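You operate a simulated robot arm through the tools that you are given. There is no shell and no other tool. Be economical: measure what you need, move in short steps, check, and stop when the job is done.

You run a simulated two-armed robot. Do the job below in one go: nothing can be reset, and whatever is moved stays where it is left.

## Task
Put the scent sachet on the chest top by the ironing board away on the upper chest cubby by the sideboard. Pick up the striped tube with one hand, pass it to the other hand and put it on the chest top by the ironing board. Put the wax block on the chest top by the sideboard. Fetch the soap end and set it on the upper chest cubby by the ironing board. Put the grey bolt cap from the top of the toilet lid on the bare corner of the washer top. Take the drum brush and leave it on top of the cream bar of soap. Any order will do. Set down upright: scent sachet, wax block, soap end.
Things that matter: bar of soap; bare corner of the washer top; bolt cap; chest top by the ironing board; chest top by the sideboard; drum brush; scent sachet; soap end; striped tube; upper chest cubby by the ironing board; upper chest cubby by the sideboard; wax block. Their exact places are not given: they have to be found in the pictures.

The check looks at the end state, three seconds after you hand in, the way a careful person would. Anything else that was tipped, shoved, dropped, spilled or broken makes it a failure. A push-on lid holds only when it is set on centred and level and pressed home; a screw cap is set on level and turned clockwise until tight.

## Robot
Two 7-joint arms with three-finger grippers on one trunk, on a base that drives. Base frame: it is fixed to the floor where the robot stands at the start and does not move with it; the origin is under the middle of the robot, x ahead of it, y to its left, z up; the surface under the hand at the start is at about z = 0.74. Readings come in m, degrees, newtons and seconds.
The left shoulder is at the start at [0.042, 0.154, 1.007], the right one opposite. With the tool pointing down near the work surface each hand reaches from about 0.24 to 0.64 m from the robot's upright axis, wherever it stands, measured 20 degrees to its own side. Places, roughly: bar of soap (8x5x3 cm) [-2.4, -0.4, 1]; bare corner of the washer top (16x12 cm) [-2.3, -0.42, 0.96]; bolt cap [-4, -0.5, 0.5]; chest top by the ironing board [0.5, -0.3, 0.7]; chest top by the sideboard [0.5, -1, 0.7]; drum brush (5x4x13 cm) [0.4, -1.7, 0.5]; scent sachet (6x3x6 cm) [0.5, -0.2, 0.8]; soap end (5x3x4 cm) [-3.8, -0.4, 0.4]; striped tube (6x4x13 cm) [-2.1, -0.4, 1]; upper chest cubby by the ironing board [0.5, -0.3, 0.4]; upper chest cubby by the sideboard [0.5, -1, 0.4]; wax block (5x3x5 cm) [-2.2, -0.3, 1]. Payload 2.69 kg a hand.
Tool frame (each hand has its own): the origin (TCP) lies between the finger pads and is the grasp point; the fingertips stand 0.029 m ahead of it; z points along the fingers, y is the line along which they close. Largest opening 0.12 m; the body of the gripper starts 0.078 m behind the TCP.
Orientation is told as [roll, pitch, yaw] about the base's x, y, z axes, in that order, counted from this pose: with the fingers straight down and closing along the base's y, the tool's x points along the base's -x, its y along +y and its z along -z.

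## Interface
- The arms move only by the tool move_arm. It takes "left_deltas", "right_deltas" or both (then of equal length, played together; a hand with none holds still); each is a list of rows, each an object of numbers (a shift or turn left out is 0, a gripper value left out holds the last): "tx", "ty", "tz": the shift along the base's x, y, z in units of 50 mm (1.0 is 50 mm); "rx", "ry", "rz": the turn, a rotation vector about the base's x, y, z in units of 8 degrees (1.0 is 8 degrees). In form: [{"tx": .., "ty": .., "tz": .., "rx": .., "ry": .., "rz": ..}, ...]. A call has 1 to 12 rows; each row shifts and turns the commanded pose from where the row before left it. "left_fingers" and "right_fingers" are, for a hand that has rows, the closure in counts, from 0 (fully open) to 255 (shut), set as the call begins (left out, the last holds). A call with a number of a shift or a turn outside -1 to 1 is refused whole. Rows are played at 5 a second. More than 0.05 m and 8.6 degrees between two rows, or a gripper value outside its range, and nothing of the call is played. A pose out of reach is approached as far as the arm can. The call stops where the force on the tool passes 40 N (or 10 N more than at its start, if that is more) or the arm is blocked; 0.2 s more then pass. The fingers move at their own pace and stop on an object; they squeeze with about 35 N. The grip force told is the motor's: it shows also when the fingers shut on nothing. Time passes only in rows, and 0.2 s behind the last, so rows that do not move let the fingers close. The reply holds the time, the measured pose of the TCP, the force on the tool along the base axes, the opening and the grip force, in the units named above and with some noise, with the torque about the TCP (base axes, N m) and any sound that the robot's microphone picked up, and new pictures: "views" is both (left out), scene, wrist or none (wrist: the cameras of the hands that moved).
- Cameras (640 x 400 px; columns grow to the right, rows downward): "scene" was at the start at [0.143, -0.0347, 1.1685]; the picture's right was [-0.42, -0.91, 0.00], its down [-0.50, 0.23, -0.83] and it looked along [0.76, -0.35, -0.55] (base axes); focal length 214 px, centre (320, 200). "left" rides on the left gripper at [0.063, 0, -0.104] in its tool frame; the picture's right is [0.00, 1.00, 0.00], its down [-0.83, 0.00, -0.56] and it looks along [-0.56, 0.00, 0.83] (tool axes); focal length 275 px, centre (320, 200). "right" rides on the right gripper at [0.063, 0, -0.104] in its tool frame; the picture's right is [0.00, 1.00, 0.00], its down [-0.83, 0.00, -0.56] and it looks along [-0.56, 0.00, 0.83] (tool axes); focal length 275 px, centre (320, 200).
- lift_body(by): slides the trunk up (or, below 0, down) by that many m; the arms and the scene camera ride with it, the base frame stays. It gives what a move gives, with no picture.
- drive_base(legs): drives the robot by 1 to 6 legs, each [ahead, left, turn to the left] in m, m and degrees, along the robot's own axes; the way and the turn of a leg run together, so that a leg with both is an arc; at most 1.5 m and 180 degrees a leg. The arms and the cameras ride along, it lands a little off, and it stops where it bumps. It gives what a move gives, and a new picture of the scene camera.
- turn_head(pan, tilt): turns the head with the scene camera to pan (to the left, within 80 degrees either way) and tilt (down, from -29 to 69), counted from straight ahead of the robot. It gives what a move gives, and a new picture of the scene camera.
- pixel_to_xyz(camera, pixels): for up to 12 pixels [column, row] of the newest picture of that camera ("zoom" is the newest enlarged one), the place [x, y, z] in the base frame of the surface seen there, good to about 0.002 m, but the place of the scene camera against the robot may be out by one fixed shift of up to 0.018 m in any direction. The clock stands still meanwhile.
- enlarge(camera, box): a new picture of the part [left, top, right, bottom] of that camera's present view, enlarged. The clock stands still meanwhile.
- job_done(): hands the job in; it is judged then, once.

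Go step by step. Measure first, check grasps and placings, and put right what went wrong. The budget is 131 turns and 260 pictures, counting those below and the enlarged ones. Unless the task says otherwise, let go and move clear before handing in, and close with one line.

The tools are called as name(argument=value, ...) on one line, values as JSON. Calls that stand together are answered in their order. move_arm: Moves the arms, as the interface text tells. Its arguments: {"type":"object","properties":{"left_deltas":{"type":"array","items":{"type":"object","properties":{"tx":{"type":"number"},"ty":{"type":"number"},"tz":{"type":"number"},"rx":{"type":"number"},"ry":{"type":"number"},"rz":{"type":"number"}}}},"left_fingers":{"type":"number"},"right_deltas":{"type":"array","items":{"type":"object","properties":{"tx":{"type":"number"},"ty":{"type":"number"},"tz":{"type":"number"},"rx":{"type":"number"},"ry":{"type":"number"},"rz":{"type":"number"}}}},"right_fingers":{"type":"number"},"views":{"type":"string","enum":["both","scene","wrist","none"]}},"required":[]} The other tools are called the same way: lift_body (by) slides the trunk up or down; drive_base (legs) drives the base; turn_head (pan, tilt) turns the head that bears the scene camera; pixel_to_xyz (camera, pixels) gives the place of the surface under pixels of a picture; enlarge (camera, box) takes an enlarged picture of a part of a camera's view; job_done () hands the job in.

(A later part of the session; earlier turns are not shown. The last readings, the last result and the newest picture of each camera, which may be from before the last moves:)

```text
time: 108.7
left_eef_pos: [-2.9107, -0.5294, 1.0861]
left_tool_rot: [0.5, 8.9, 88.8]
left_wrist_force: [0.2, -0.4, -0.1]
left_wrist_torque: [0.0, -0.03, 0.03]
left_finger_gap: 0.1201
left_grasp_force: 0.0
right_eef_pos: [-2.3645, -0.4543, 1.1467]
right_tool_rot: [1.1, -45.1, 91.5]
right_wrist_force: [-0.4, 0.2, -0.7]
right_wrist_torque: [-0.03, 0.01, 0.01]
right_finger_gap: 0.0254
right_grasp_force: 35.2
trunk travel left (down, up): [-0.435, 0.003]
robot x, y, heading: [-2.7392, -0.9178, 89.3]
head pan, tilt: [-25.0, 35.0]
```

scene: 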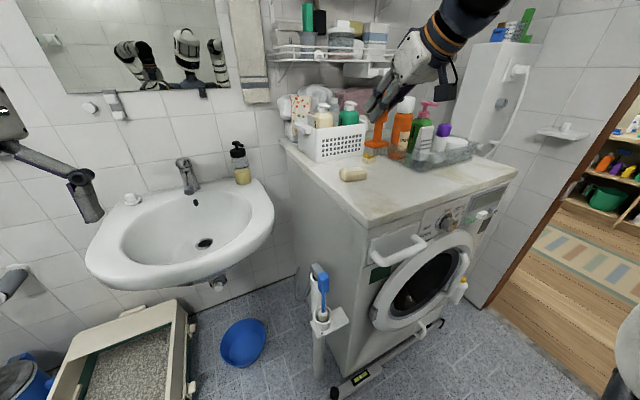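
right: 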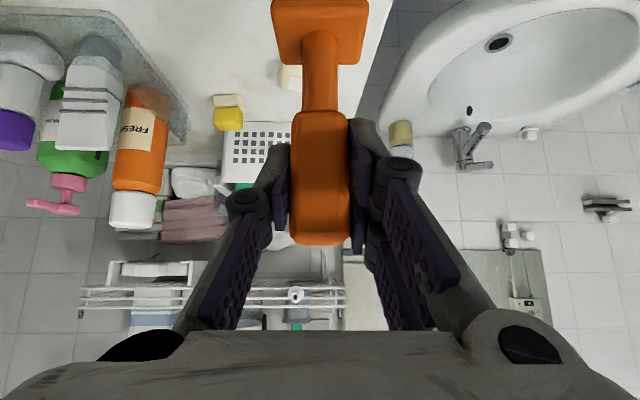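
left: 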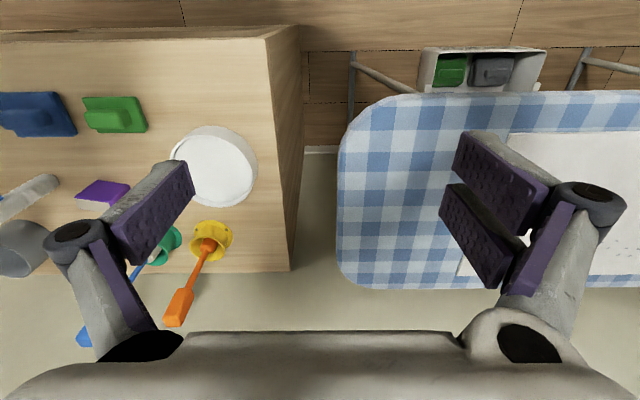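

move_arm(right_deltas=[{"ty": 0.5}, {"ty": 0.5}, {"ty": 0.5, "tx": -0.03}, {"tz": -0.4}, {"tz": -0.4}], views="both")

enlarge(camera="scene", box=[320, 100, 448, 200])

enlarge(camera="right", box=[220, 0, 420, 125])

```text
time: 109.9
left_eef_pos: [-2.9107, -0.5293, 1.0862]
left_tool_rot: [0.5, 8.9, 88.8]
left_wrist_force: [0.9, -0.2, 0.4]
left_wrist_torque: [-0.01, 0.0, -0.03]
left_finger_gap: 0.12
left_grasp_force: 0.1
right_eef_pos: [-2.368, -0.3796, 1.1054]
right_tool_rot: [1.3, -45.0, 91.5]
right_wrist_force: [-0.6, 0.0, -1.2]
right_wrist_torque: [0.01, 0.0, -0.02]
right_finger_gap: 0.025
right_grasp_force: 35.5
trunk travel left (down, up): [-0.435, 0.003]
robot x, y, heading: [-2.7387, -0.9201, 89.6]
head pan, tilt: [-25.0, 35.0]
```

scene: 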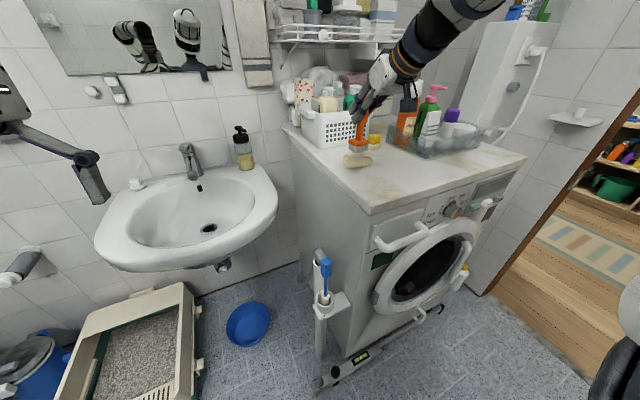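
right: 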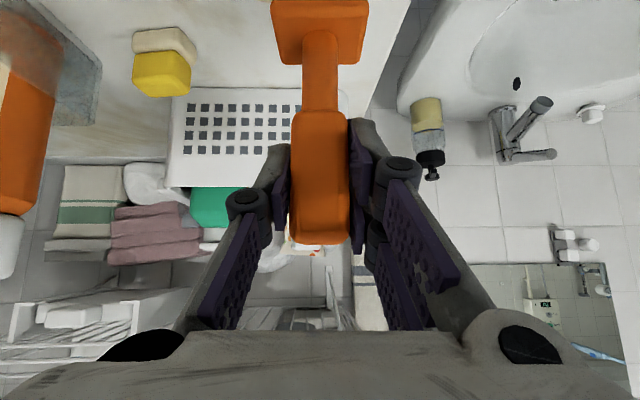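

```text
4.00 times, centred on (384, 150) of scene
```

zoom: 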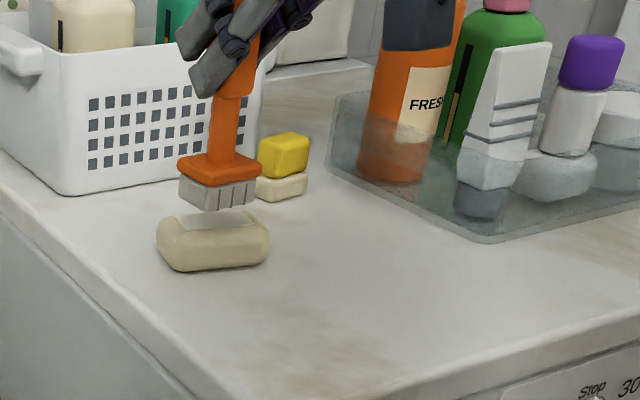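

```text
3.20 times, centred on (320, 62) of right
```

zoom: 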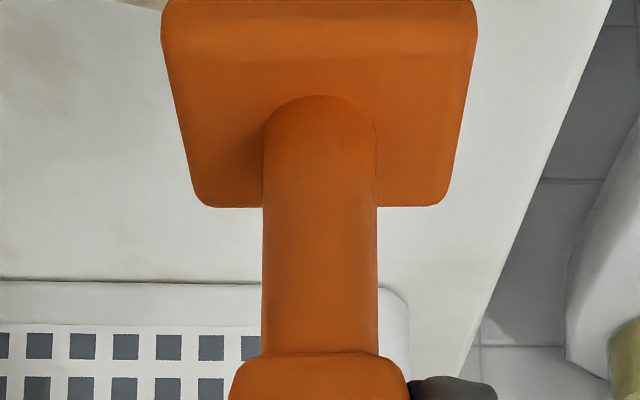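

Compare brush base and soap in the same camera.

enlarge(camera="scene", box=[335, 125, 399, 175])

pixel_to_xyz(camera="zoom", pixels=[[72, 190], [180, 210], [270, 190], [75, 235], [140, 270], [240, 260], [280, 225], [70, 255], [180, 165], [140, 220]])

```text
8.00 times, centred on (367, 150) of scene
```

zoom: 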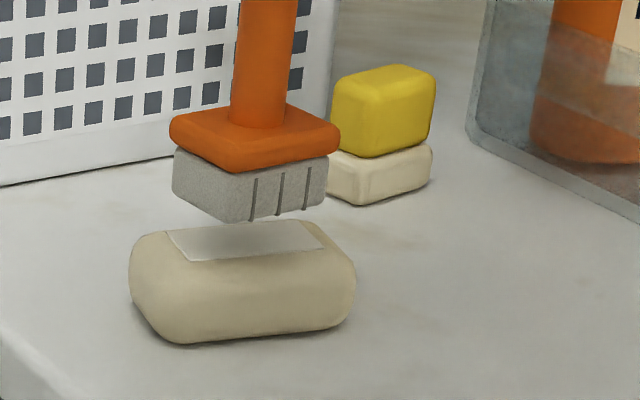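

```text
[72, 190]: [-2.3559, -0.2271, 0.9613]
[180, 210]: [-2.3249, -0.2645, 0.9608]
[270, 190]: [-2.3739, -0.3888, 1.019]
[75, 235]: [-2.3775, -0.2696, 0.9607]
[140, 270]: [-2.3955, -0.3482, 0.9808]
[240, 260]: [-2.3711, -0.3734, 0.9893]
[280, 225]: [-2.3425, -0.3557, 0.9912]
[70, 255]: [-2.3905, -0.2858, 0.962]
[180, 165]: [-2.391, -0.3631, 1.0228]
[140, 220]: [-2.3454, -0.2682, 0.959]
```

Brush centre is within ~6 mm of the soap's label centre. Fine-adjust and lower gently.

move_arm(right_deltas=[{"tx": 0.1, "ty": 0.06}, {"tz": -0.2}, {"tz": -0.12}], views="none")

move_arm(right_deltas=[{"tz": -0.07}], views="scene")

enlarge(camera="scene", box=[335, 125, 399, 175])

```text
time: 110.7
left_eef_pos: [-2.912, -0.5287, 1.0862]
left_tool_rot: [0.5, 8.9, 88.8]
left_wrist_force: [-0.4, -0.3, 0.4]
left_wrist_torque: [-0.01, -0.01, 0.04]
left_finger_gap: 0.1202
left_grasp_force: 0.1
right_eef_pos: [-2.3624, -0.3773, 1.0887]
right_tool_rot: [1.2, -45.0, 91.5]
right_wrist_force: [0.0, -0.2, -1.1]
right_wrist_torque: [0.02, 0.0, 0.0]
right_finger_gap: 0.0253
right_grasp_force: 35.1
trunk travel left (down, up): [-0.435, 0.003]
robot x, y, heading: [-2.7377, -0.9173, 89.4]
head pan, tilt: [-25.0, 35.0]
```

```text
time: 111.1
left_eef_pos: [-2.9116, -0.5298, 1.087]
left_tool_rot: [0.5, 8.9, 88.8]
left_wrist_force: [-0.1, 0.0, 0.5]
left_wrist_torque: [0.03, 0.03, -0.03]
left_finger_gap: 0.1198
left_grasp_force: 0.0
right_eef_pos: [-2.3617, -0.3769, 1.0861]
right_tool_rot: [1.3, -45.1, 91.5]
right_wrist_force: [0.7, 1.0, -0.5]
right_wrist_torque: [0.01, 0.02, 0.0]
right_finger_gap: 0.0252
right_grasp_force: 34.9
trunk travel left (down, up): [-0.435, 0.003]
robot x, y, heading: [-2.741, -0.9158, 89.3]
head pan, tilt: [-25.0, 35.0]
```

scene: 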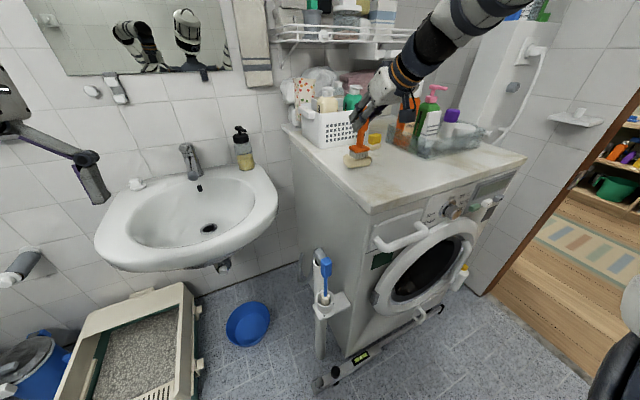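

```text
8.00 times, centred on (367, 150) of scene
```

zoom: 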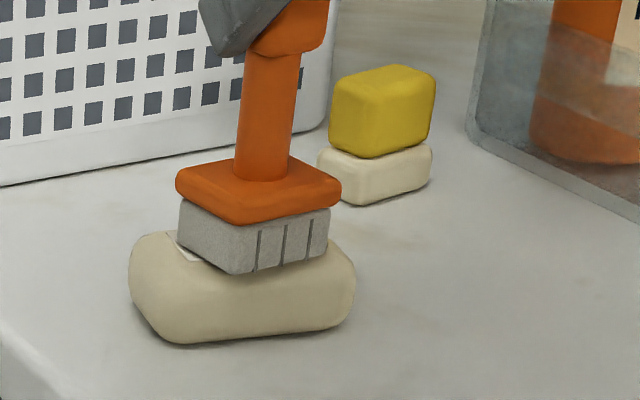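

Nearly touching; nudge 3 mm back and lower to contact.

move_arm(right_deltas=[{"ty": 0.08, "tx": -0.05, "tz": 0.03}, {"tz": -0.1}], views="none")

move_arm(right_deltas=[{"tz": -0.05}], views="none")

enlarge(camera="scene", box=[335, 125, 399, 175])

```text
time: 111.7
left_eef_pos: [-2.9121, -0.5303, 1.0867]
left_tool_rot: [0.4, 8.7, 88.9]
left_wrist_force: [0.4, 0.0, 0.1]
left_wrist_torque: [0.0, 0.04, 0.04]
left_finger_gap: 0.1202
left_grasp_force: 0.0
right_eef_pos: [-2.3647, -0.3733, 1.0849]
right_tool_rot: [1.1, -45.3, 91.7]
right_wrist_force: [-0.3, -0.6, 6.8]
right_wrist_torque: [0.03, -0.1, 0.01]
right_finger_gap: 0.0249
right_grasp_force: 34.7
trunk travel left (down, up): [-0.435, 0.003]
robot x, y, heading: [-2.7363, -0.9153, 89.9]
head pan, tilt: [-25.0, 35.0]
```

```text
time: 112.1
left_eef_pos: [-2.9116, -0.5313, 1.0873]
left_tool_rot: [0.5, 8.6, 88.8]
left_wrist_force: [0.8, 0.3, 0.3]
left_wrist_torque: [-0.01, 0.01, 0.03]
left_finger_gap: 0.1199
left_grasp_force: 0.0
right_eef_pos: [-2.3644, -0.3738, 1.0841]
right_tool_rot: [0.9, -45.5, 91.6]
right_wrist_force: [0.6, 0.2, 17.8]
right_wrist_torque: [0.1, -0.34, 0.03]
right_finger_gap: 0.0251
right_grasp_force: 34.5
trunk travel left (down, up): [-0.435, 0.003]
robot x, y, heading: [-2.737, -0.9179, 89.6]
head pan, tilt: [-25.0, 35.0]
```

```text
8.00 times, centred on (367, 150) of scene
```

zoom: 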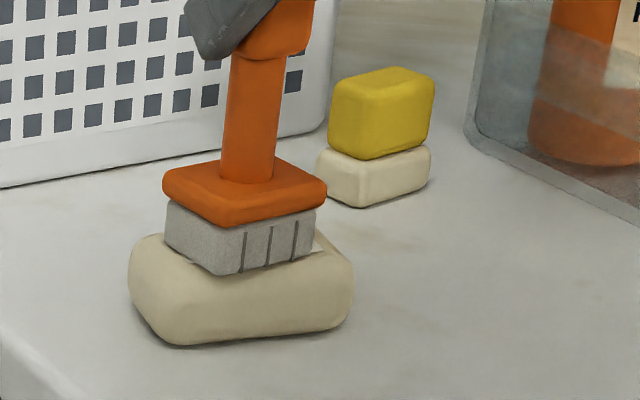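

Contact, centred on soap. Relax, open a little, and retreat along the tool axis.

move_arm(right_deltas=[{"tz": 0.05}, {}], views="none")

move_arm(right_deltas=[{}, {}, {}], right_fingers=130, views="none")

move_arm(right_deltas=[{"ty": -0.4, "tz": 0.3}, {"ty": -0.6, "tz": 0.5}, {"ty": -0.8, "tz": 0.3}, {"ty": -0.8}], views="scene")

enlarge(camera="scene", box=[320, 80, 448, 180])

```text
time: 112.7
left_eef_pos: [-2.9124, -0.5305, 1.0873]
left_tool_rot: [0.4, 8.7, 88.9]
left_wrist_force: [0.5, 0.4, -0.7]
left_wrist_torque: [-0.01, 0.03, 0.0]
left_finger_gap: 0.1203
left_grasp_force: 0.1
right_eef_pos: [-2.3665, -0.3739, 1.0843]
right_tool_rot: [1.0, -45.2, 91.6]
right_wrist_force: [0.4, 3.7, 17.6]
right_wrist_torque: [0.58, -0.33, 0.01]
right_finger_gap: 0.0253
right_grasp_force: 35.0
trunk travel left (down, up): [-0.435, 0.003]
robot x, y, heading: [-2.7389, -0.9131, 89.3]
head pan, tilt: [-25.0, 35.0]
```

```text
time: 113.5
left_eef_pos: [-2.9123, -0.5302, 1.0872]
left_tool_rot: [0.4, 8.9, 88.8]
left_wrist_force: [-0.1, -0.4, 0.3]
left_wrist_torque: [0.01, 0.03, 0.02]
left_finger_gap: 0.12
left_grasp_force: 0.0
right_eef_pos: [-2.3644, -0.373, 1.0831]
right_tool_rot: [1.2, -45.0, 91.5]
right_wrist_force: [1.3, -0.2, -0.4]
right_wrist_torque: [0.06, -0.01, 0.03]
right_finger_gap: 0.059
right_grasp_force: 0.1
trunk travel left (down, up): [-0.435, 0.003]
robot x, y, heading: [-2.74, -0.9169, 89.6]
head pan, tilt: [-25.0, 35.0]
```

```text
time: 114.5
left_eef_pos: [-2.9117, -0.5297, 1.0857]
left_tool_rot: [0.3, 9.0, 88.8]
left_wrist_force: [-0.6, -0.1, 0.4]
left_wrist_torque: [-0.01, -0.03, -0.02]
left_finger_gap: 0.1199
left_grasp_force: 0.1
right_eef_pos: [-2.3632, -0.5023, 1.1363]
right_tool_rot: [1.9, -45.0, 90.8]
right_wrist_force: [0.1, -0.4, 0.4]
right_wrist_torque: [0.04, 0.0, -0.01]
right_finger_gap: 0.0589
right_grasp_force: 0.0
trunk travel left (down, up): [-0.435, 0.003]
robot x, y, heading: [-2.7395, -0.9144, 89.5]
head pan, tilt: [-25.0, 35.0]
```

scene: 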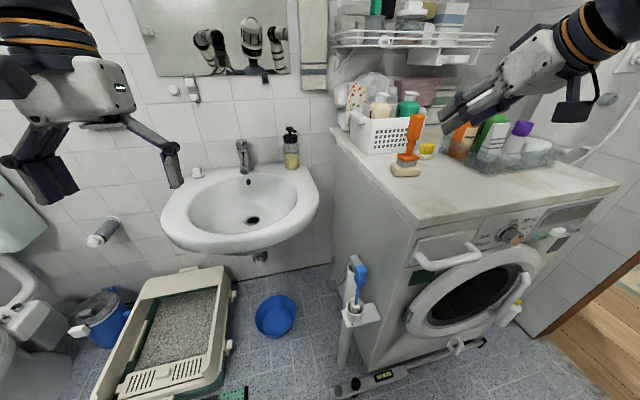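

```text
4.00 times, centred on (384, 130) of scene
```

zoom: 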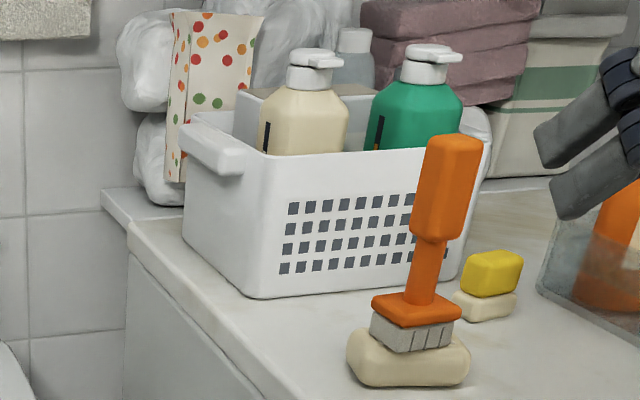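

The brush stands on the soap. Now the toilet: back off, turn left towards it and look.

drive_base(legs=[[-0.16, 0, 0], [0, 0, 90]])

turn_head(pan=-15, tilt=40)

pixel_to_xyz(camera="scene", pixels=[[320, 350], [200, 200], [320, 200], [420, 200], [500, 200], [320, 120], [400, 120], [250, 120]])

```text
time: 119.7
left_eef_pos: [-3.1282, -1.2489, 1.0865]
left_tool_rot: [0.4, 8.8, 178.7]
left_wrist_force: [0.5, 0.2, 0.5]
left_wrist_torque: [0.0, 0.01, 0.03]
left_finger_gap: 0.12
left_grasp_force: 0.1
right_eef_pos: [-3.1541, -0.7023, 1.1383]
right_tool_rot: [1.4, -45.1, -178.8]
right_wrist_force: [0.7, 0.0, -0.1]
right_wrist_torque: [-0.01, -0.01, 0.02]
right_finger_gap: 0.0588
right_grasp_force: 0.0
trunk travel left (down, up): [-0.435, 0.003]
robot x, y, heading: [-2.7397, -1.0757, 179.2]
head pan, tilt: [-25.0, 35.0]
```

scene: 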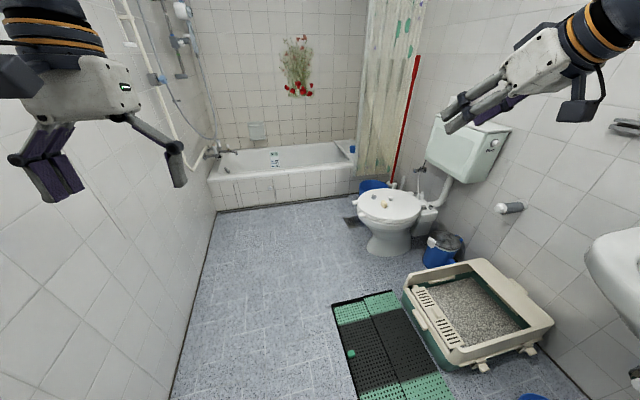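

```text
time: 120.5
left_eef_pos: [-3.1285, -1.2492, 1.0867]
left_tool_rot: [0.4, 8.7, 178.5]
left_wrist_force: [0.4, 0.7, 0.3]
left_wrist_torque: [0.02, -0.02, -0.02]
left_finger_gap: 0.1202
left_grasp_force: 0.1
right_eef_pos: [-3.1554, -0.7022, 1.1382]
right_tool_rot: [1.4, -45.0, -178.8]
right_wrist_force: [-0.1, 0.0, 0.7]
right_wrist_torque: [-0.04, -0.02, 0.05]
right_finger_gap: 0.0585
right_grasp_force: 0.0
trunk travel left (down, up): [-0.435, 0.003]
robot x, y, heading: [-2.7397, -1.078, 179.4]
head pan, tilt: [-15.0, 40.0]
```

scene: 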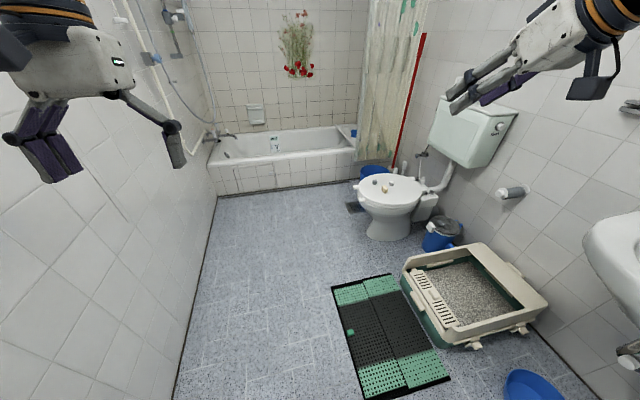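

```text
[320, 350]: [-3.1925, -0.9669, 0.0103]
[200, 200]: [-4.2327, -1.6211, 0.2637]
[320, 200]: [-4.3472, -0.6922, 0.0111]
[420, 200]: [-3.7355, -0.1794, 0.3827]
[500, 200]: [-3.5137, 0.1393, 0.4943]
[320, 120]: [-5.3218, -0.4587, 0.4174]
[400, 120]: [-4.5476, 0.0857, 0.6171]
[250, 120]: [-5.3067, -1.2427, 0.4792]
```

enlarge(camera="scene", box=[340, 160, 436, 220])

pixel_to_xyz(camera="scene", pixels=[[332, 289], [362, 398], [398, 276], [372, 235], [360, 205]])

pixel_to_xyz(camera="zoom", pixels=[[295, 195], [240, 150], [232, 152], [340, 125], [310, 180], [150, 150], [420, 180], [300, 270]])

```text
6.67 times, centred on (388, 190) of scene
```

zoom: 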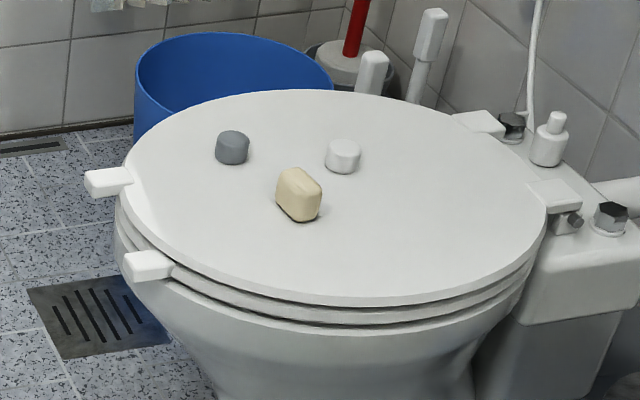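

```text
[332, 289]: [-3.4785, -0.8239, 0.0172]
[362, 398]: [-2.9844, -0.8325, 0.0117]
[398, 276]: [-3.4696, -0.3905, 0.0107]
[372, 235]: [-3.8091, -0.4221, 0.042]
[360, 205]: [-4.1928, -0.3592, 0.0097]
```

```text
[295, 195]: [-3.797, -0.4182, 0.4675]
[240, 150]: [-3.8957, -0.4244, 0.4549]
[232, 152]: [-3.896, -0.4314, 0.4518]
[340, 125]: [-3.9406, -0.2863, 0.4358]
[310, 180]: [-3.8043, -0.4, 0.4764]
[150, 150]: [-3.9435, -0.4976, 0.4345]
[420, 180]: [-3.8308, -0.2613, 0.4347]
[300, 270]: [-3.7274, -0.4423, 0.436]
```

Soap end (cream) at about (-3.80,-0.415) and the grey bolt cap at (-3.896,-0.43) on the lid (z≈0.423). I drive along y≈-1.2 past the mat, stop near (-3.85,-1.06) and turn to heading ~120°.

drive_base(legs=[[0, 0.12, 0], [1.11, 0, 0], [0, -0.1, 0], [0, 0, -60]])

lift_body(by=-0.34)

turn_head(pan=-15, tilt=40)

```text
time: 131.0
left_eef_pos: [-4.1955, -0.8314, 1.0866]
left_tool_rot: [0.5, 8.7, 118.6]
left_wrist_force: [0.2, -0.5, 0.2]
left_wrist_torque: [0.0, -0.01, 0.01]
left_finger_gap: 0.1201
left_grasp_force: 0.1
right_eef_pos: [-3.7345, -0.5363, 1.1387]
right_tool_rot: [1.5, -45.1, 121.1]
right_wrist_force: [-0.2, 0.4, 1.1]
right_wrist_torque: [0.0, 0.01, 0.01]
right_finger_gap: 0.0588
right_grasp_force: 0.0
trunk travel left (down, up): [-0.435, 0.003]
robot x, y, heading: [-3.854, -1.0858, 119.2]
head pan, tilt: [-15.0, 40.0]
```

scene: 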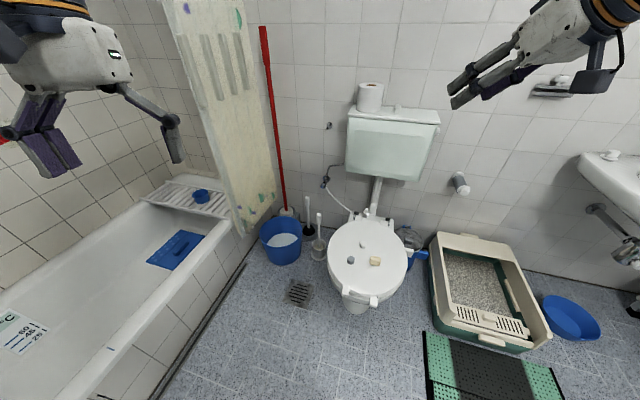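

```text
time: 134.3
left_eef_pos: [-4.1949, -0.8331, 0.7475]
left_tool_rot: [0.5, 8.9, 118.5]
left_wrist_force: [-0.8, 0.6, 0.9]
left_wrist_torque: [-0.02, 0.03, 0.04]
left_finger_gap: 0.1201
left_grasp_force: 0.0
right_eef_pos: [-3.7645, -0.4802, 0.5979]
right_tool_rot: [2.3, -17.7, 120.7]
right_wrist_force: [-0.5, 0.5, -0.7]
right_wrist_torque: [-0.01, 0.02, 0.03]
right_finger_gap: 0.0589
right_grasp_force: 0.1
trunk travel left (down, up): [-0.095, 0.343]
robot x, y, heading: [-3.8583, -1.084, 119.3]
head pan, tilt: [-15.0, 40.0]
```

```text
time: 134.9
left_eef_pos: [-4.1959, -0.8323, 0.7462]
left_tool_rot: [0.4, 8.8, 118.5]
left_wrist_force: [0.7, 0.0, 0.6]
left_wrist_torque: [-0.03, 0.03, 0.02]
left_finger_gap: 0.1201
left_grasp_force: 0.0
right_eef_pos: [-3.7652, -0.4798, 0.5971]
right_tool_rot: [2.4, -17.7, 120.6]
right_wrist_force: [-0.2, -0.4, -0.6]
right_wrist_torque: [-0.01, 0.0, 0.0]
right_finger_gap: 0.0589
right_grasp_force: 0.0
trunk travel left (down, up): [-0.095, 0.343]
robot x, y, heading: [-3.8545, -1.082, 119.2]
head pan, tilt: [-15.0, 40.0]
```

scene: 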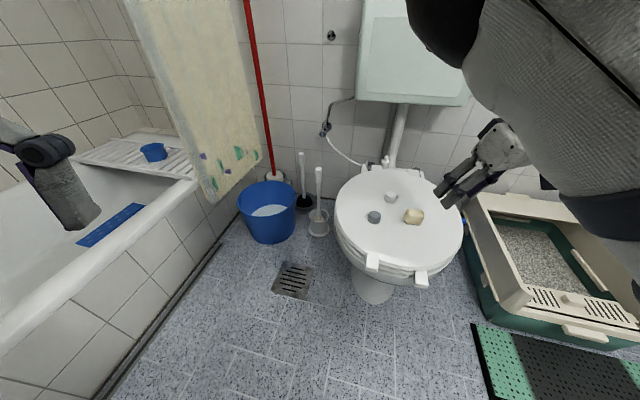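

The trunk motion changed the right pitch to -18°. Restore it to -45° and view the lid with the wrist camera.

move_arm(right_deltas=[{"rx": 0.735, "ry": 0.434}, {"rx": 0.735, "ry": 0.434}, {"rx": 0.735, "ry": 0.434}, {"rx": 0.735, "ry": 0.434}], right_fingers=30, views="wrist")

enlarge(camera="scene", box=[330, 160, 458, 280])

```text
time: 135.9
left_eef_pos: [-4.1948, -0.8313, 0.7467]
left_tool_rot: [0.5, 8.9, 118.5]
left_wrist_force: [-0.3, 0.6, 0.4]
left_wrist_torque: [0.0, 0.03, 0.0]
left_finger_gap: 0.1198
left_grasp_force: 0.0
right_eef_pos: [-3.765, -0.4798, 0.5988]
right_tool_rot: [2.1, -45.1, 120.7]
right_wrist_force: [-0.6, -0.4, 0.2]
right_wrist_torque: [0.01, -0.01, -0.02]
right_finger_gap: 0.1058
right_grasp_force: 0.0
trunk travel left (down, up): [-0.095, 0.343]
robot x, y, heading: [-3.8504, -1.0856, 119.1]
head pan, tilt: [-15.0, 40.0]
```

right: 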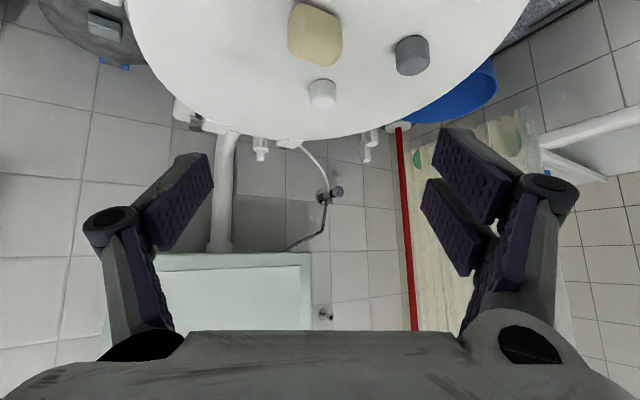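

```text
3.33 times, centred on (394, 220) of scene
```

zoom: 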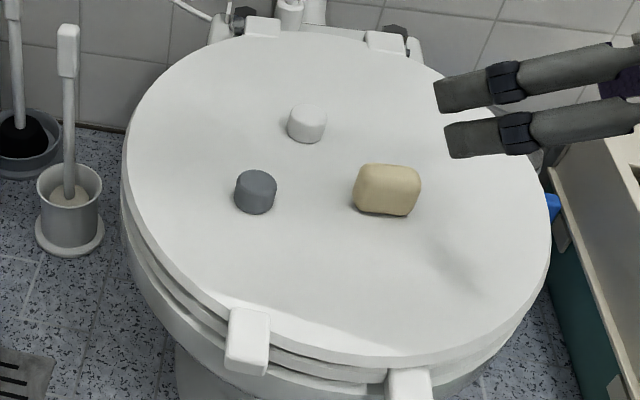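

enlarge(camera="right", box=[250, 0, 450, 125])

pixel_to_xyz(camera="zoom", pixels=[[135, 30], [285, 55], [130, 160], [270, 190], [200, 80], [200, 205], [275, 100], [420, 60], [520, 120], [520, 210], [215, 20], [150, 10]])

```text
3.20 times, centred on (350, 62) of right
```

zoom: 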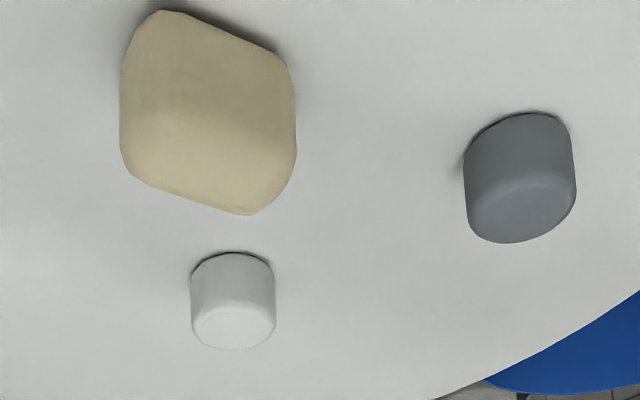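

```text
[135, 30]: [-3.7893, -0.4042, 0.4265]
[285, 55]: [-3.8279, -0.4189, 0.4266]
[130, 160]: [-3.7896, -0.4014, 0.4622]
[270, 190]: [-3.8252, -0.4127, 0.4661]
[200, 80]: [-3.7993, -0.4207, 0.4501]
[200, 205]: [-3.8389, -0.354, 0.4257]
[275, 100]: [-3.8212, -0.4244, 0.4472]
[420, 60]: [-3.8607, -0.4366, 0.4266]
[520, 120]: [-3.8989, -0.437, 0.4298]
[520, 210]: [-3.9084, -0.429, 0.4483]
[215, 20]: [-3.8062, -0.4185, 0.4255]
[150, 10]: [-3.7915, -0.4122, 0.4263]
```

Soap end: face yaw ≈9.6°, centre ≈(-3.811,-0.408), lid at 0.426, 40 mm tall. I turn the tool by -21°, narrow the opening to 75 mm and go to a pre-grasp.

move_arm(right_deltas=[{"rz": -0.88, "tx": -0.25, "ty": 0.16, "tz": -0.4}, {"rz": -0.88, "tx": -0.25, "ty": 0.16, "tz": -0.7}, {"rz": -0.88, "tx": -0.26, "ty": 0.16, "tz": -0.7}], right_fingers=88, views="wrist")

```text
time: 136.7
left_eef_pos: [-4.1947, -0.831, 0.7463]
left_tool_rot: [0.4, 8.9, 118.4]
left_wrist_force: [0.2, -0.9, 0.5]
left_wrist_torque: [0.01, 0.0, -0.02]
left_finger_gap: 0.1197
left_grasp_force: 0.1
right_eef_pos: [-3.802, -0.4546, 0.5039]
right_tool_rot: [2.2, -44.9, 99.4]
right_wrist_force: [0.1, -0.8, 0.0]
right_wrist_torque: [0.0, 0.03, 0.01]
right_finger_gap: 0.0786
right_grasp_force: 0.1
right hand out of reach, approached as far as the arm can: row 2
trunk travel left (down, up): [-0.095, 0.343]
robot x, y, heading: [-3.8533, -1.0805, 119.3]
head pan, tilt: [-15.0, 40.0]
```

right: 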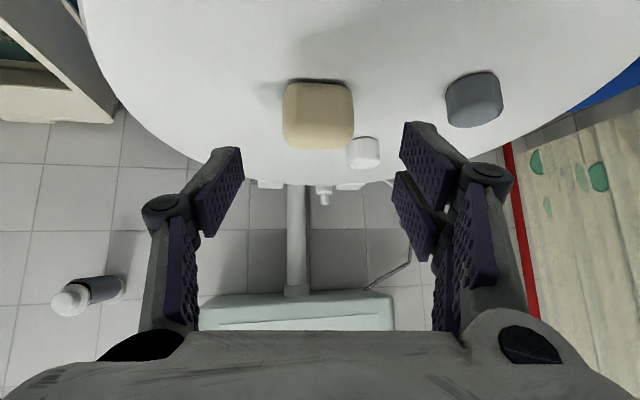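

Aligned. Advance along the tool axis and close.

move_arm(right_deltas=[{"tx": -0.06, "ty": 0.32, "tz": -0.31}, {"tx": -0.06, "ty": 0.32, "tz": -0.31}, {"tx": -0.06, "ty": 0.32, "tz": -0.3}], views="wrist")

move_arm(right_deltas=[{}, {}, {}], right_fingers=255, views="wrist")

```text
time: 137.5
left_eef_pos: [-4.1954, -0.8324, 0.7465]
left_tool_rot: [0.4, 9.0, 118.5]
left_wrist_force: [0.2, 0.0, -0.4]
left_wrist_torque: [0.0, 0.0, -0.01]
left_finger_gap: 0.1199
left_grasp_force: 0.1
right_eef_pos: [-3.8087, -0.4056, 0.4594]
right_tool_rot: [2.2, -45.0, 99.5]
right_wrist_force: [0.5, -0.5, 0.7]
right_wrist_torque: [0.02, 0.01, 0.02]
right_finger_gap: 0.0786
right_grasp_force: 0.0
trunk travel left (down, up): [-0.095, 0.343]
robot x, y, heading: [-3.8534, -1.0811, 119.1]
head pan, tilt: [-15.0, 40.0]
```

right: 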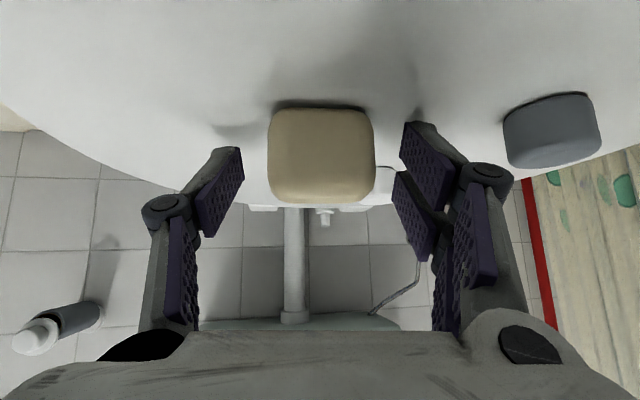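

```text
time: 138.3
left_eef_pos: [-4.1957, -0.8328, 0.7476]
left_tool_rot: [0.3, 8.8, 118.5]
left_wrist_force: [0.5, -0.8, -0.5]
left_wrist_torque: [-0.02, -0.02, -0.02]
left_finger_gap: 0.1199
left_grasp_force: 0.2
right_eef_pos: [-3.8095, -0.4054, 0.4602]
right_tool_rot: [2.3, -45.2, 99.5]
right_wrist_force: [-3.6, 1.6, 12.7]
right_wrist_torque: [-0.01, 0.2, -0.02]
right_finger_gap: 0.0445
right_grasp_force: 34.8
trunk travel left (down, up): [-0.095, 0.343]
robot x, y, heading: [-3.8494, -1.0839, 119.0]
head pan, tilt: [-15.0, 40.0]
```

right: 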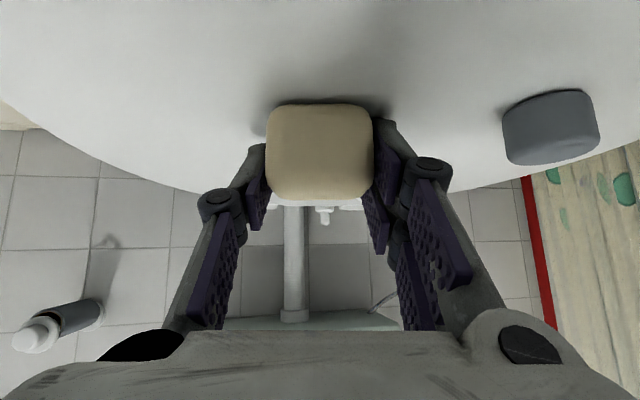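

Soap end held (44.5 mm). Lift it high, turn the base to bring the left hand over the bolt cap.

move_arm(right_deltas=[{"tz": 0.6}, {"tz": 0.9}, {"tz": 0.9, "ty": -0.4}, {"tz": 0.6, "ty": -0.6}], views="none")

drive_base(legs=[[0, 0, -47]])

move_arm(left_deltas=[{}], views="wrist")

```text
time: 139.3
left_eef_pos: [-4.1944, -0.8317, 0.7471]
left_tool_rot: [0.3, 8.8, 118.5]
left_wrist_force: [-0.4, -0.2, -1.2]
left_wrist_torque: [0.04, 0.0, 0.01]
left_finger_gap: 0.1197
left_grasp_force: 0.1
right_eef_pos: [-3.7693, -0.4174, 0.5765]
right_tool_rot: [2.3, -45.0, 99.5]
right_wrist_force: [-0.6, -0.3, -0.5]
right_wrist_torque: [0.0, 0.01, -0.02]
right_finger_gap: 0.0444
right_grasp_force: 34.8
right hand out of reach, approached as far as the arm can: row 3, 4
trunk travel left (down, up): [-0.095, 0.343]
robot x, y, heading: [-3.8517, -1.079, 119.1]
head pan, tilt: [-15.0, 40.0]
```

```text
time: 141.9
left_eef_pos: [-3.8997, -0.6618, 0.7465]
left_tool_rot: [0.5, 8.9, 71.3]
left_wrist_force: [-0.1, -0.8, -0.1]
left_wrist_torque: [-0.03, -0.02, 0.02]
left_finger_gap: 0.1203
left_grasp_force: 0.0
right_eef_pos: [-3.3067, -0.6932, 0.5759]
right_tool_rot: [2.3, -45.0, 52.3]
right_wrist_force: [0.4, -0.3, -0.8]
right_wrist_torque: [0.02, 0.0, -0.01]
right_finger_gap: 0.0446
right_grasp_force: 34.8
trunk travel left (down, up): [-0.095, 0.343]
robot x, y, heading: [-3.8513, -1.0859, 72.1]
head pan, tilt: [-15.0, 40.0]
```

scene: 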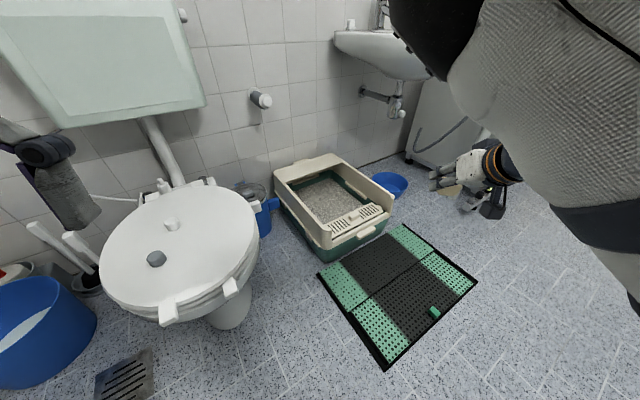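

```text
time: 142.3
left_eef_pos: [-3.9002, -0.6615, 0.7459]
left_tool_rot: [0.3, 8.8, 71.3]
left_wrist_force: [0.3, 0.2, 0.1]
left_wrist_torque: [0.0, 0.01, 0.01]
left_finger_gap: 0.1201
left_grasp_force: 0.0
right_eef_pos: [-3.3057, -0.6934, 0.5756]
right_tool_rot: [2.3, -45.1, 52.2]
right_wrist_force: [-0.2, -0.4, -1.1]
right_wrist_torque: [0.0, 0.0, 0.01]
right_finger_gap: 0.0447
right_grasp_force: 34.6
trunk travel left (down, up): [-0.095, 0.343]
robot x, y, heading: [-3.8515, -1.0842, 72.0]
head pan, tilt: [-15.0, 40.0]
```

left: 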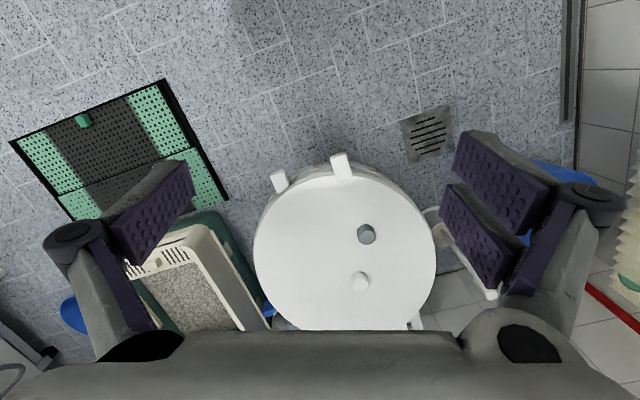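

Measure the cap from the left camera and tilt the left hand to about -30°.

pixel_to_xyz(camera="left", pixels=[[366, 238], [367, 230], [358, 225], [375, 236], [361, 288], [366, 225]])

move_arm(left_deltas=[{"rx": 0.918, "ry": -0.311}, {"rx": 0.918, "ry": -0.311}, {"rx": 0.918, "ry": -0.311, "tz": -0.8}, {"rx": 0.918, "ry": -0.311, "tz": -0.8}, {"rx": 0.918, "ry": -0.311, "tz": -0.8}], left_fingers=128, views="wrist")

```text
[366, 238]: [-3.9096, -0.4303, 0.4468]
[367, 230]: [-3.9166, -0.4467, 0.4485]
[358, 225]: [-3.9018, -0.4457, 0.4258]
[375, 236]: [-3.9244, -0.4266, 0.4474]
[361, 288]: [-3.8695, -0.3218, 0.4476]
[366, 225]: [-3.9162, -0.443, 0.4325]
```

```text
time: 143.5
left_eef_pos: [-3.8887, -0.6426, 0.6386]
left_tool_rot: [0.4, -30.0, 71.3]
left_wrist_force: [-0.1, 0.5, -0.5]
left_wrist_torque: [-0.01, 0.02, 0.02]
left_finger_gap: 0.0596
left_grasp_force: 0.1
left hand out of reach, approached as far as the arm can: row 5
right_eef_pos: [-3.3069, -0.6921, 0.5746]
right_tool_rot: [2.3, -44.9, 52.3]
right_wrist_force: [0.4, 0.3, -0.8]
right_wrist_torque: [-0.02, -0.02, -0.01]
right_finger_gap: 0.0444
right_grasp_force: 35.6
trunk travel left (down, up): [-0.095, 0.343]
robot x, y, heading: [-3.8567, -1.0823, 72.0]
head pan, tilt: [-15.0, 40.0]
```

left: 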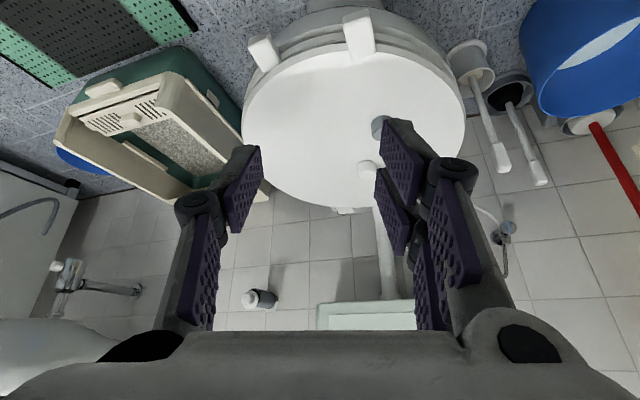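

Cap centre ≈(-3.911,-0.433), top 0.448. Move the left hand above it.

move_arm(left_deltas=[{"tx": -0.1, "ty": 0.8, "tz": -0.3}, {"tx": -0.1, "ty": 0.8, "tz": -0.4}, {"tx": -0.1, "ty": 0.8, "tz": -0.5}, {"tx": -0.1, "ty": 0.8, "tz": -0.6}, {"tx": -0.1, "ty": 0.6, "tz": -0.6}], views="wrist")

```text
refused: row 4 steps farther than a row can; nothing moved
```

move_arm(left_deltas=[{"tx": -0.1, "ty": 0.8, "tz": -0.3}, {"tx": -0.1, "ty": 0.8, "tz": -0.3}, {"tx": -0.1, "ty": 0.8, "tz": -0.4}, {"tx": -0.1, "ty": 0.8, "tz": -0.4}, {"tx": -0.1, "ty": 0.6, "tz": -0.6}], views="wrist")

```text
time: 144.7
left_eef_pos: [-3.914, -0.4513, 0.5398]
left_tool_rot: [0.5, -29.8, 71.3]
left_wrist_force: [-0.1, -0.2, 0.0]
left_wrist_torque: [0.01, 0.01, -0.01]
left_finger_gap: 0.0599
left_grasp_force: 0.0
right_eef_pos: [-3.3079, -0.6931, 0.5758]
right_tool_rot: [2.3, -45.0, 52.3]
right_wrist_force: [0.8, -0.5, -0.5]
right_wrist_torque: [0.0, 0.0, 0.0]
right_finger_gap: 0.0444
right_grasp_force: 35.0
trunk travel left (down, up): [-0.095, 0.343]
robot x, y, heading: [-3.8528, -1.0833, 72.3]
head pan, tilt: [-15.0, 40.0]
```

left: 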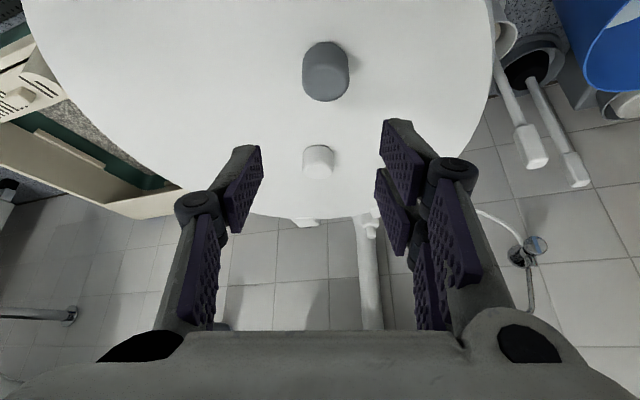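

pixel_to_xyz(camera="left", pixels=[[325, 85], [325, 97], [325, 72], [306, 85], [346, 80], [325, 60], [318, 170]])

```text
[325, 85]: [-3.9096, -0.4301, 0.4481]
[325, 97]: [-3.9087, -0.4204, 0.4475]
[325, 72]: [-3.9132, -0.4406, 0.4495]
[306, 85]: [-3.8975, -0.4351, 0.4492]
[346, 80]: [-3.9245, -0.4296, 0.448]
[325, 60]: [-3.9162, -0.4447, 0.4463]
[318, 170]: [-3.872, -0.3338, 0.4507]
```

move_arm(left_deltas=[{"ty": 0.18, "tz": -0.4}, {"tz": -0.4}, {"tz": -0.4}, {"tz": -0.36}], views="wrist")

move_arm(left_deltas=[{}, {}, {}], left_fingers=255, views="wrist")

```text
time: 145.7
left_eef_pos: [-3.9132, -0.4429, 0.4625]
left_tool_rot: [0.5, -29.9, 71.4]
left_wrist_force: [-0.3, 1.1, 0.5]
left_wrist_torque: [0.01, -0.03, -0.03]
left_finger_gap: 0.0598
left_grasp_force: 0.1
right_eef_pos: [-3.3063, -0.6926, 0.5767]
right_tool_rot: [2.3, -45.1, 52.3]
right_wrist_force: [-0.3, 0.3, -0.1]
right_wrist_torque: [0.02, -0.02, 0.0]
right_finger_gap: 0.0446
right_grasp_force: 34.4
trunk travel left (down, up): [-0.095, 0.343]
robot x, y, heading: [-3.8605, -1.079, 72.0]
head pan, tilt: [-15.0, 40.0]
```

left: 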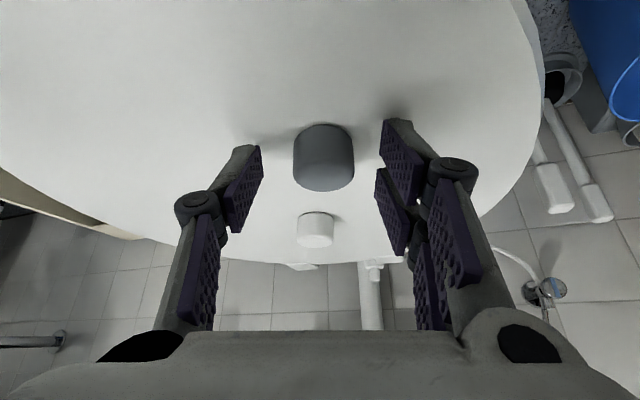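

```text
time: 146.5
left_eef_pos: [-3.9133, -0.4423, 0.4623]
left_tool_rot: [0.4, -30.0, 71.3]
left_wrist_force: [0.1, 0.4, 0.8]
left_wrist_torque: [-0.03, -0.01, 0.01]
left_finger_gap: 0.0292
left_grasp_force: 35.1
right_eef_pos: [-3.3071, -0.6926, 0.5756]
right_tool_rot: [2.3, -45.1, 52.4]
right_wrist_force: [0.6, 0.1, -1.2]
right_wrist_torque: [-0.02, -0.02, 0.0]
right_finger_gap: 0.0441
right_grasp_force: 35.2
trunk travel left (down, up): [-0.095, 0.343]
robot x, y, heading: [-3.8529, -1.0833, 72.0]
head pan, tilt: [-15.0, 40.0]
```

left: 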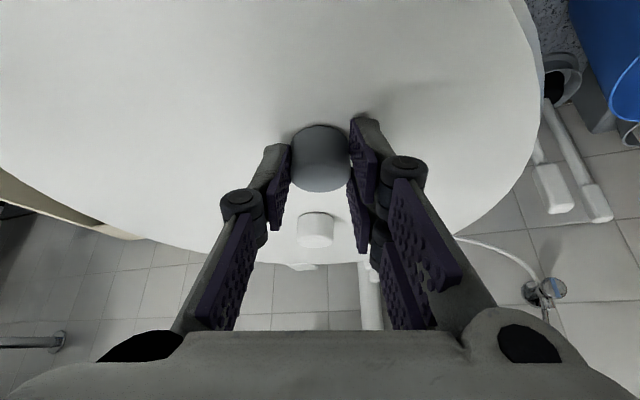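

Bolt cap gripped (29 mm). Lift and draw back, raise the trunk, and lift both hands high.

move_arm(left_deltas=[{"tz": 0.8}, {"tz": 0.8}, {"tz": 0.8, "ty": -0.5}, {"ty": -0.8, "tz": 0.5}, {"ty": -0.8}], views="none")

lift_body(by=0.34)

move_arm(left_deltas=[{"tz": 0.6}, {"tz": 0.6}, {"tz": 0.6}, {}], right_deltas=[{"tz": 0.9}, {"tz": 0.9}, {"tz": 0.9}, {"tz": 0.9}], views="wrist")

```text
time: 147.7
left_eef_pos: [-3.915, -0.5486, 0.6078]
left_tool_rot: [0.4, -29.8, 71.3]
left_wrist_force: [0.0, 0.5, 0.1]
left_wrist_torque: [0.03, -0.01, 0.02]
left_finger_gap: 0.0293
left_grasp_force: 35.1
right_eef_pos: [-3.3054, -0.6935, 0.5762]
right_tool_rot: [2.2, -45.1, 52.3]
right_wrist_force: [-0.3, 0.7, -1.9]
right_wrist_torque: [0.04, 0.0, 0.03]
right_finger_gap: 0.0442
right_grasp_force: 35.2
trunk travel left (down, up): [-0.095, 0.343]
robot x, y, heading: [-3.8543, -1.0824, 72.0]
head pan, tilt: [-15.0, 40.0]
```

```text
time: 151.0
left_eef_pos: [-3.9139, -0.5478, 0.9461]
left_tool_rot: [0.4, -29.8, 71.3]
left_wrist_force: [0.1, 0.1, 0.0]
left_wrist_torque: [0.03, 0.02, 0.02]
left_finger_gap: 0.029
left_grasp_force: 35.4
right_eef_pos: [-3.3068, -0.6929, 0.9148]
right_tool_rot: [2.3, -44.7, 52.3]
right_wrist_force: [-0.6, 0.6, -1.2]
right_wrist_torque: [0.0, -0.01, 0.01]
right_finger_gap: 0.0446
right_grasp_force: 35.1
trunk travel left (down, up): [-0.435, 0.003]
robot x, y, heading: [-3.8533, -1.0833, 71.9]
head pan, tilt: [-15.0, 40.0]
```

```text
time: 152.0
left_eef_pos: [-3.913, -0.548, 1.038]
left_tool_rot: [0.4, -29.9, 71.2]
left_wrist_force: [-0.7, 0.3, -0.2]
left_wrist_torque: [0.02, -0.01, 0.02]
left_finger_gap: 0.0293
left_grasp_force: 35.0
right_eef_pos: [-3.3079, -0.6932, 1.0956]
right_tool_rot: [2.1, -45.0, 52.4]
right_wrist_force: [-0.1, 0.9, -0.8]
right_wrist_torque: [0.02, 0.01, -0.02]
right_finger_gap: 0.0443
right_grasp_force: 35.0
trunk travel left (down, up): [-0.435, 0.003]
robot x, y, heading: [-3.857, -1.0821, 71.8]
head pan, tilt: [-15.0, 40.0]
```

right: 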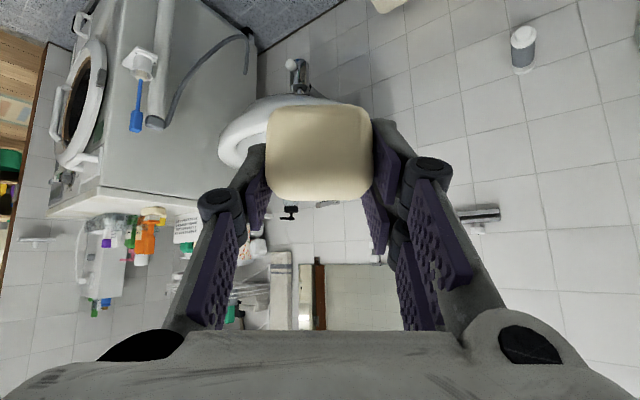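
left: 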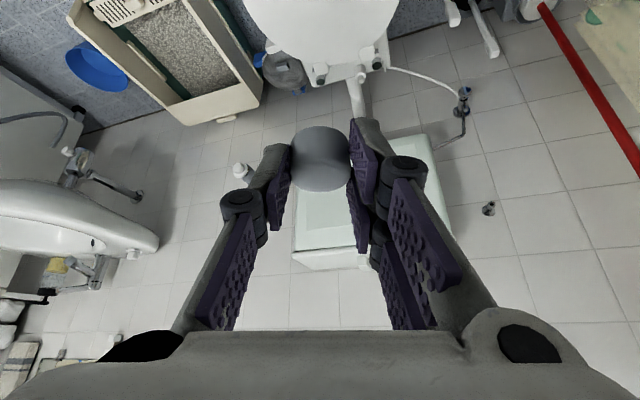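

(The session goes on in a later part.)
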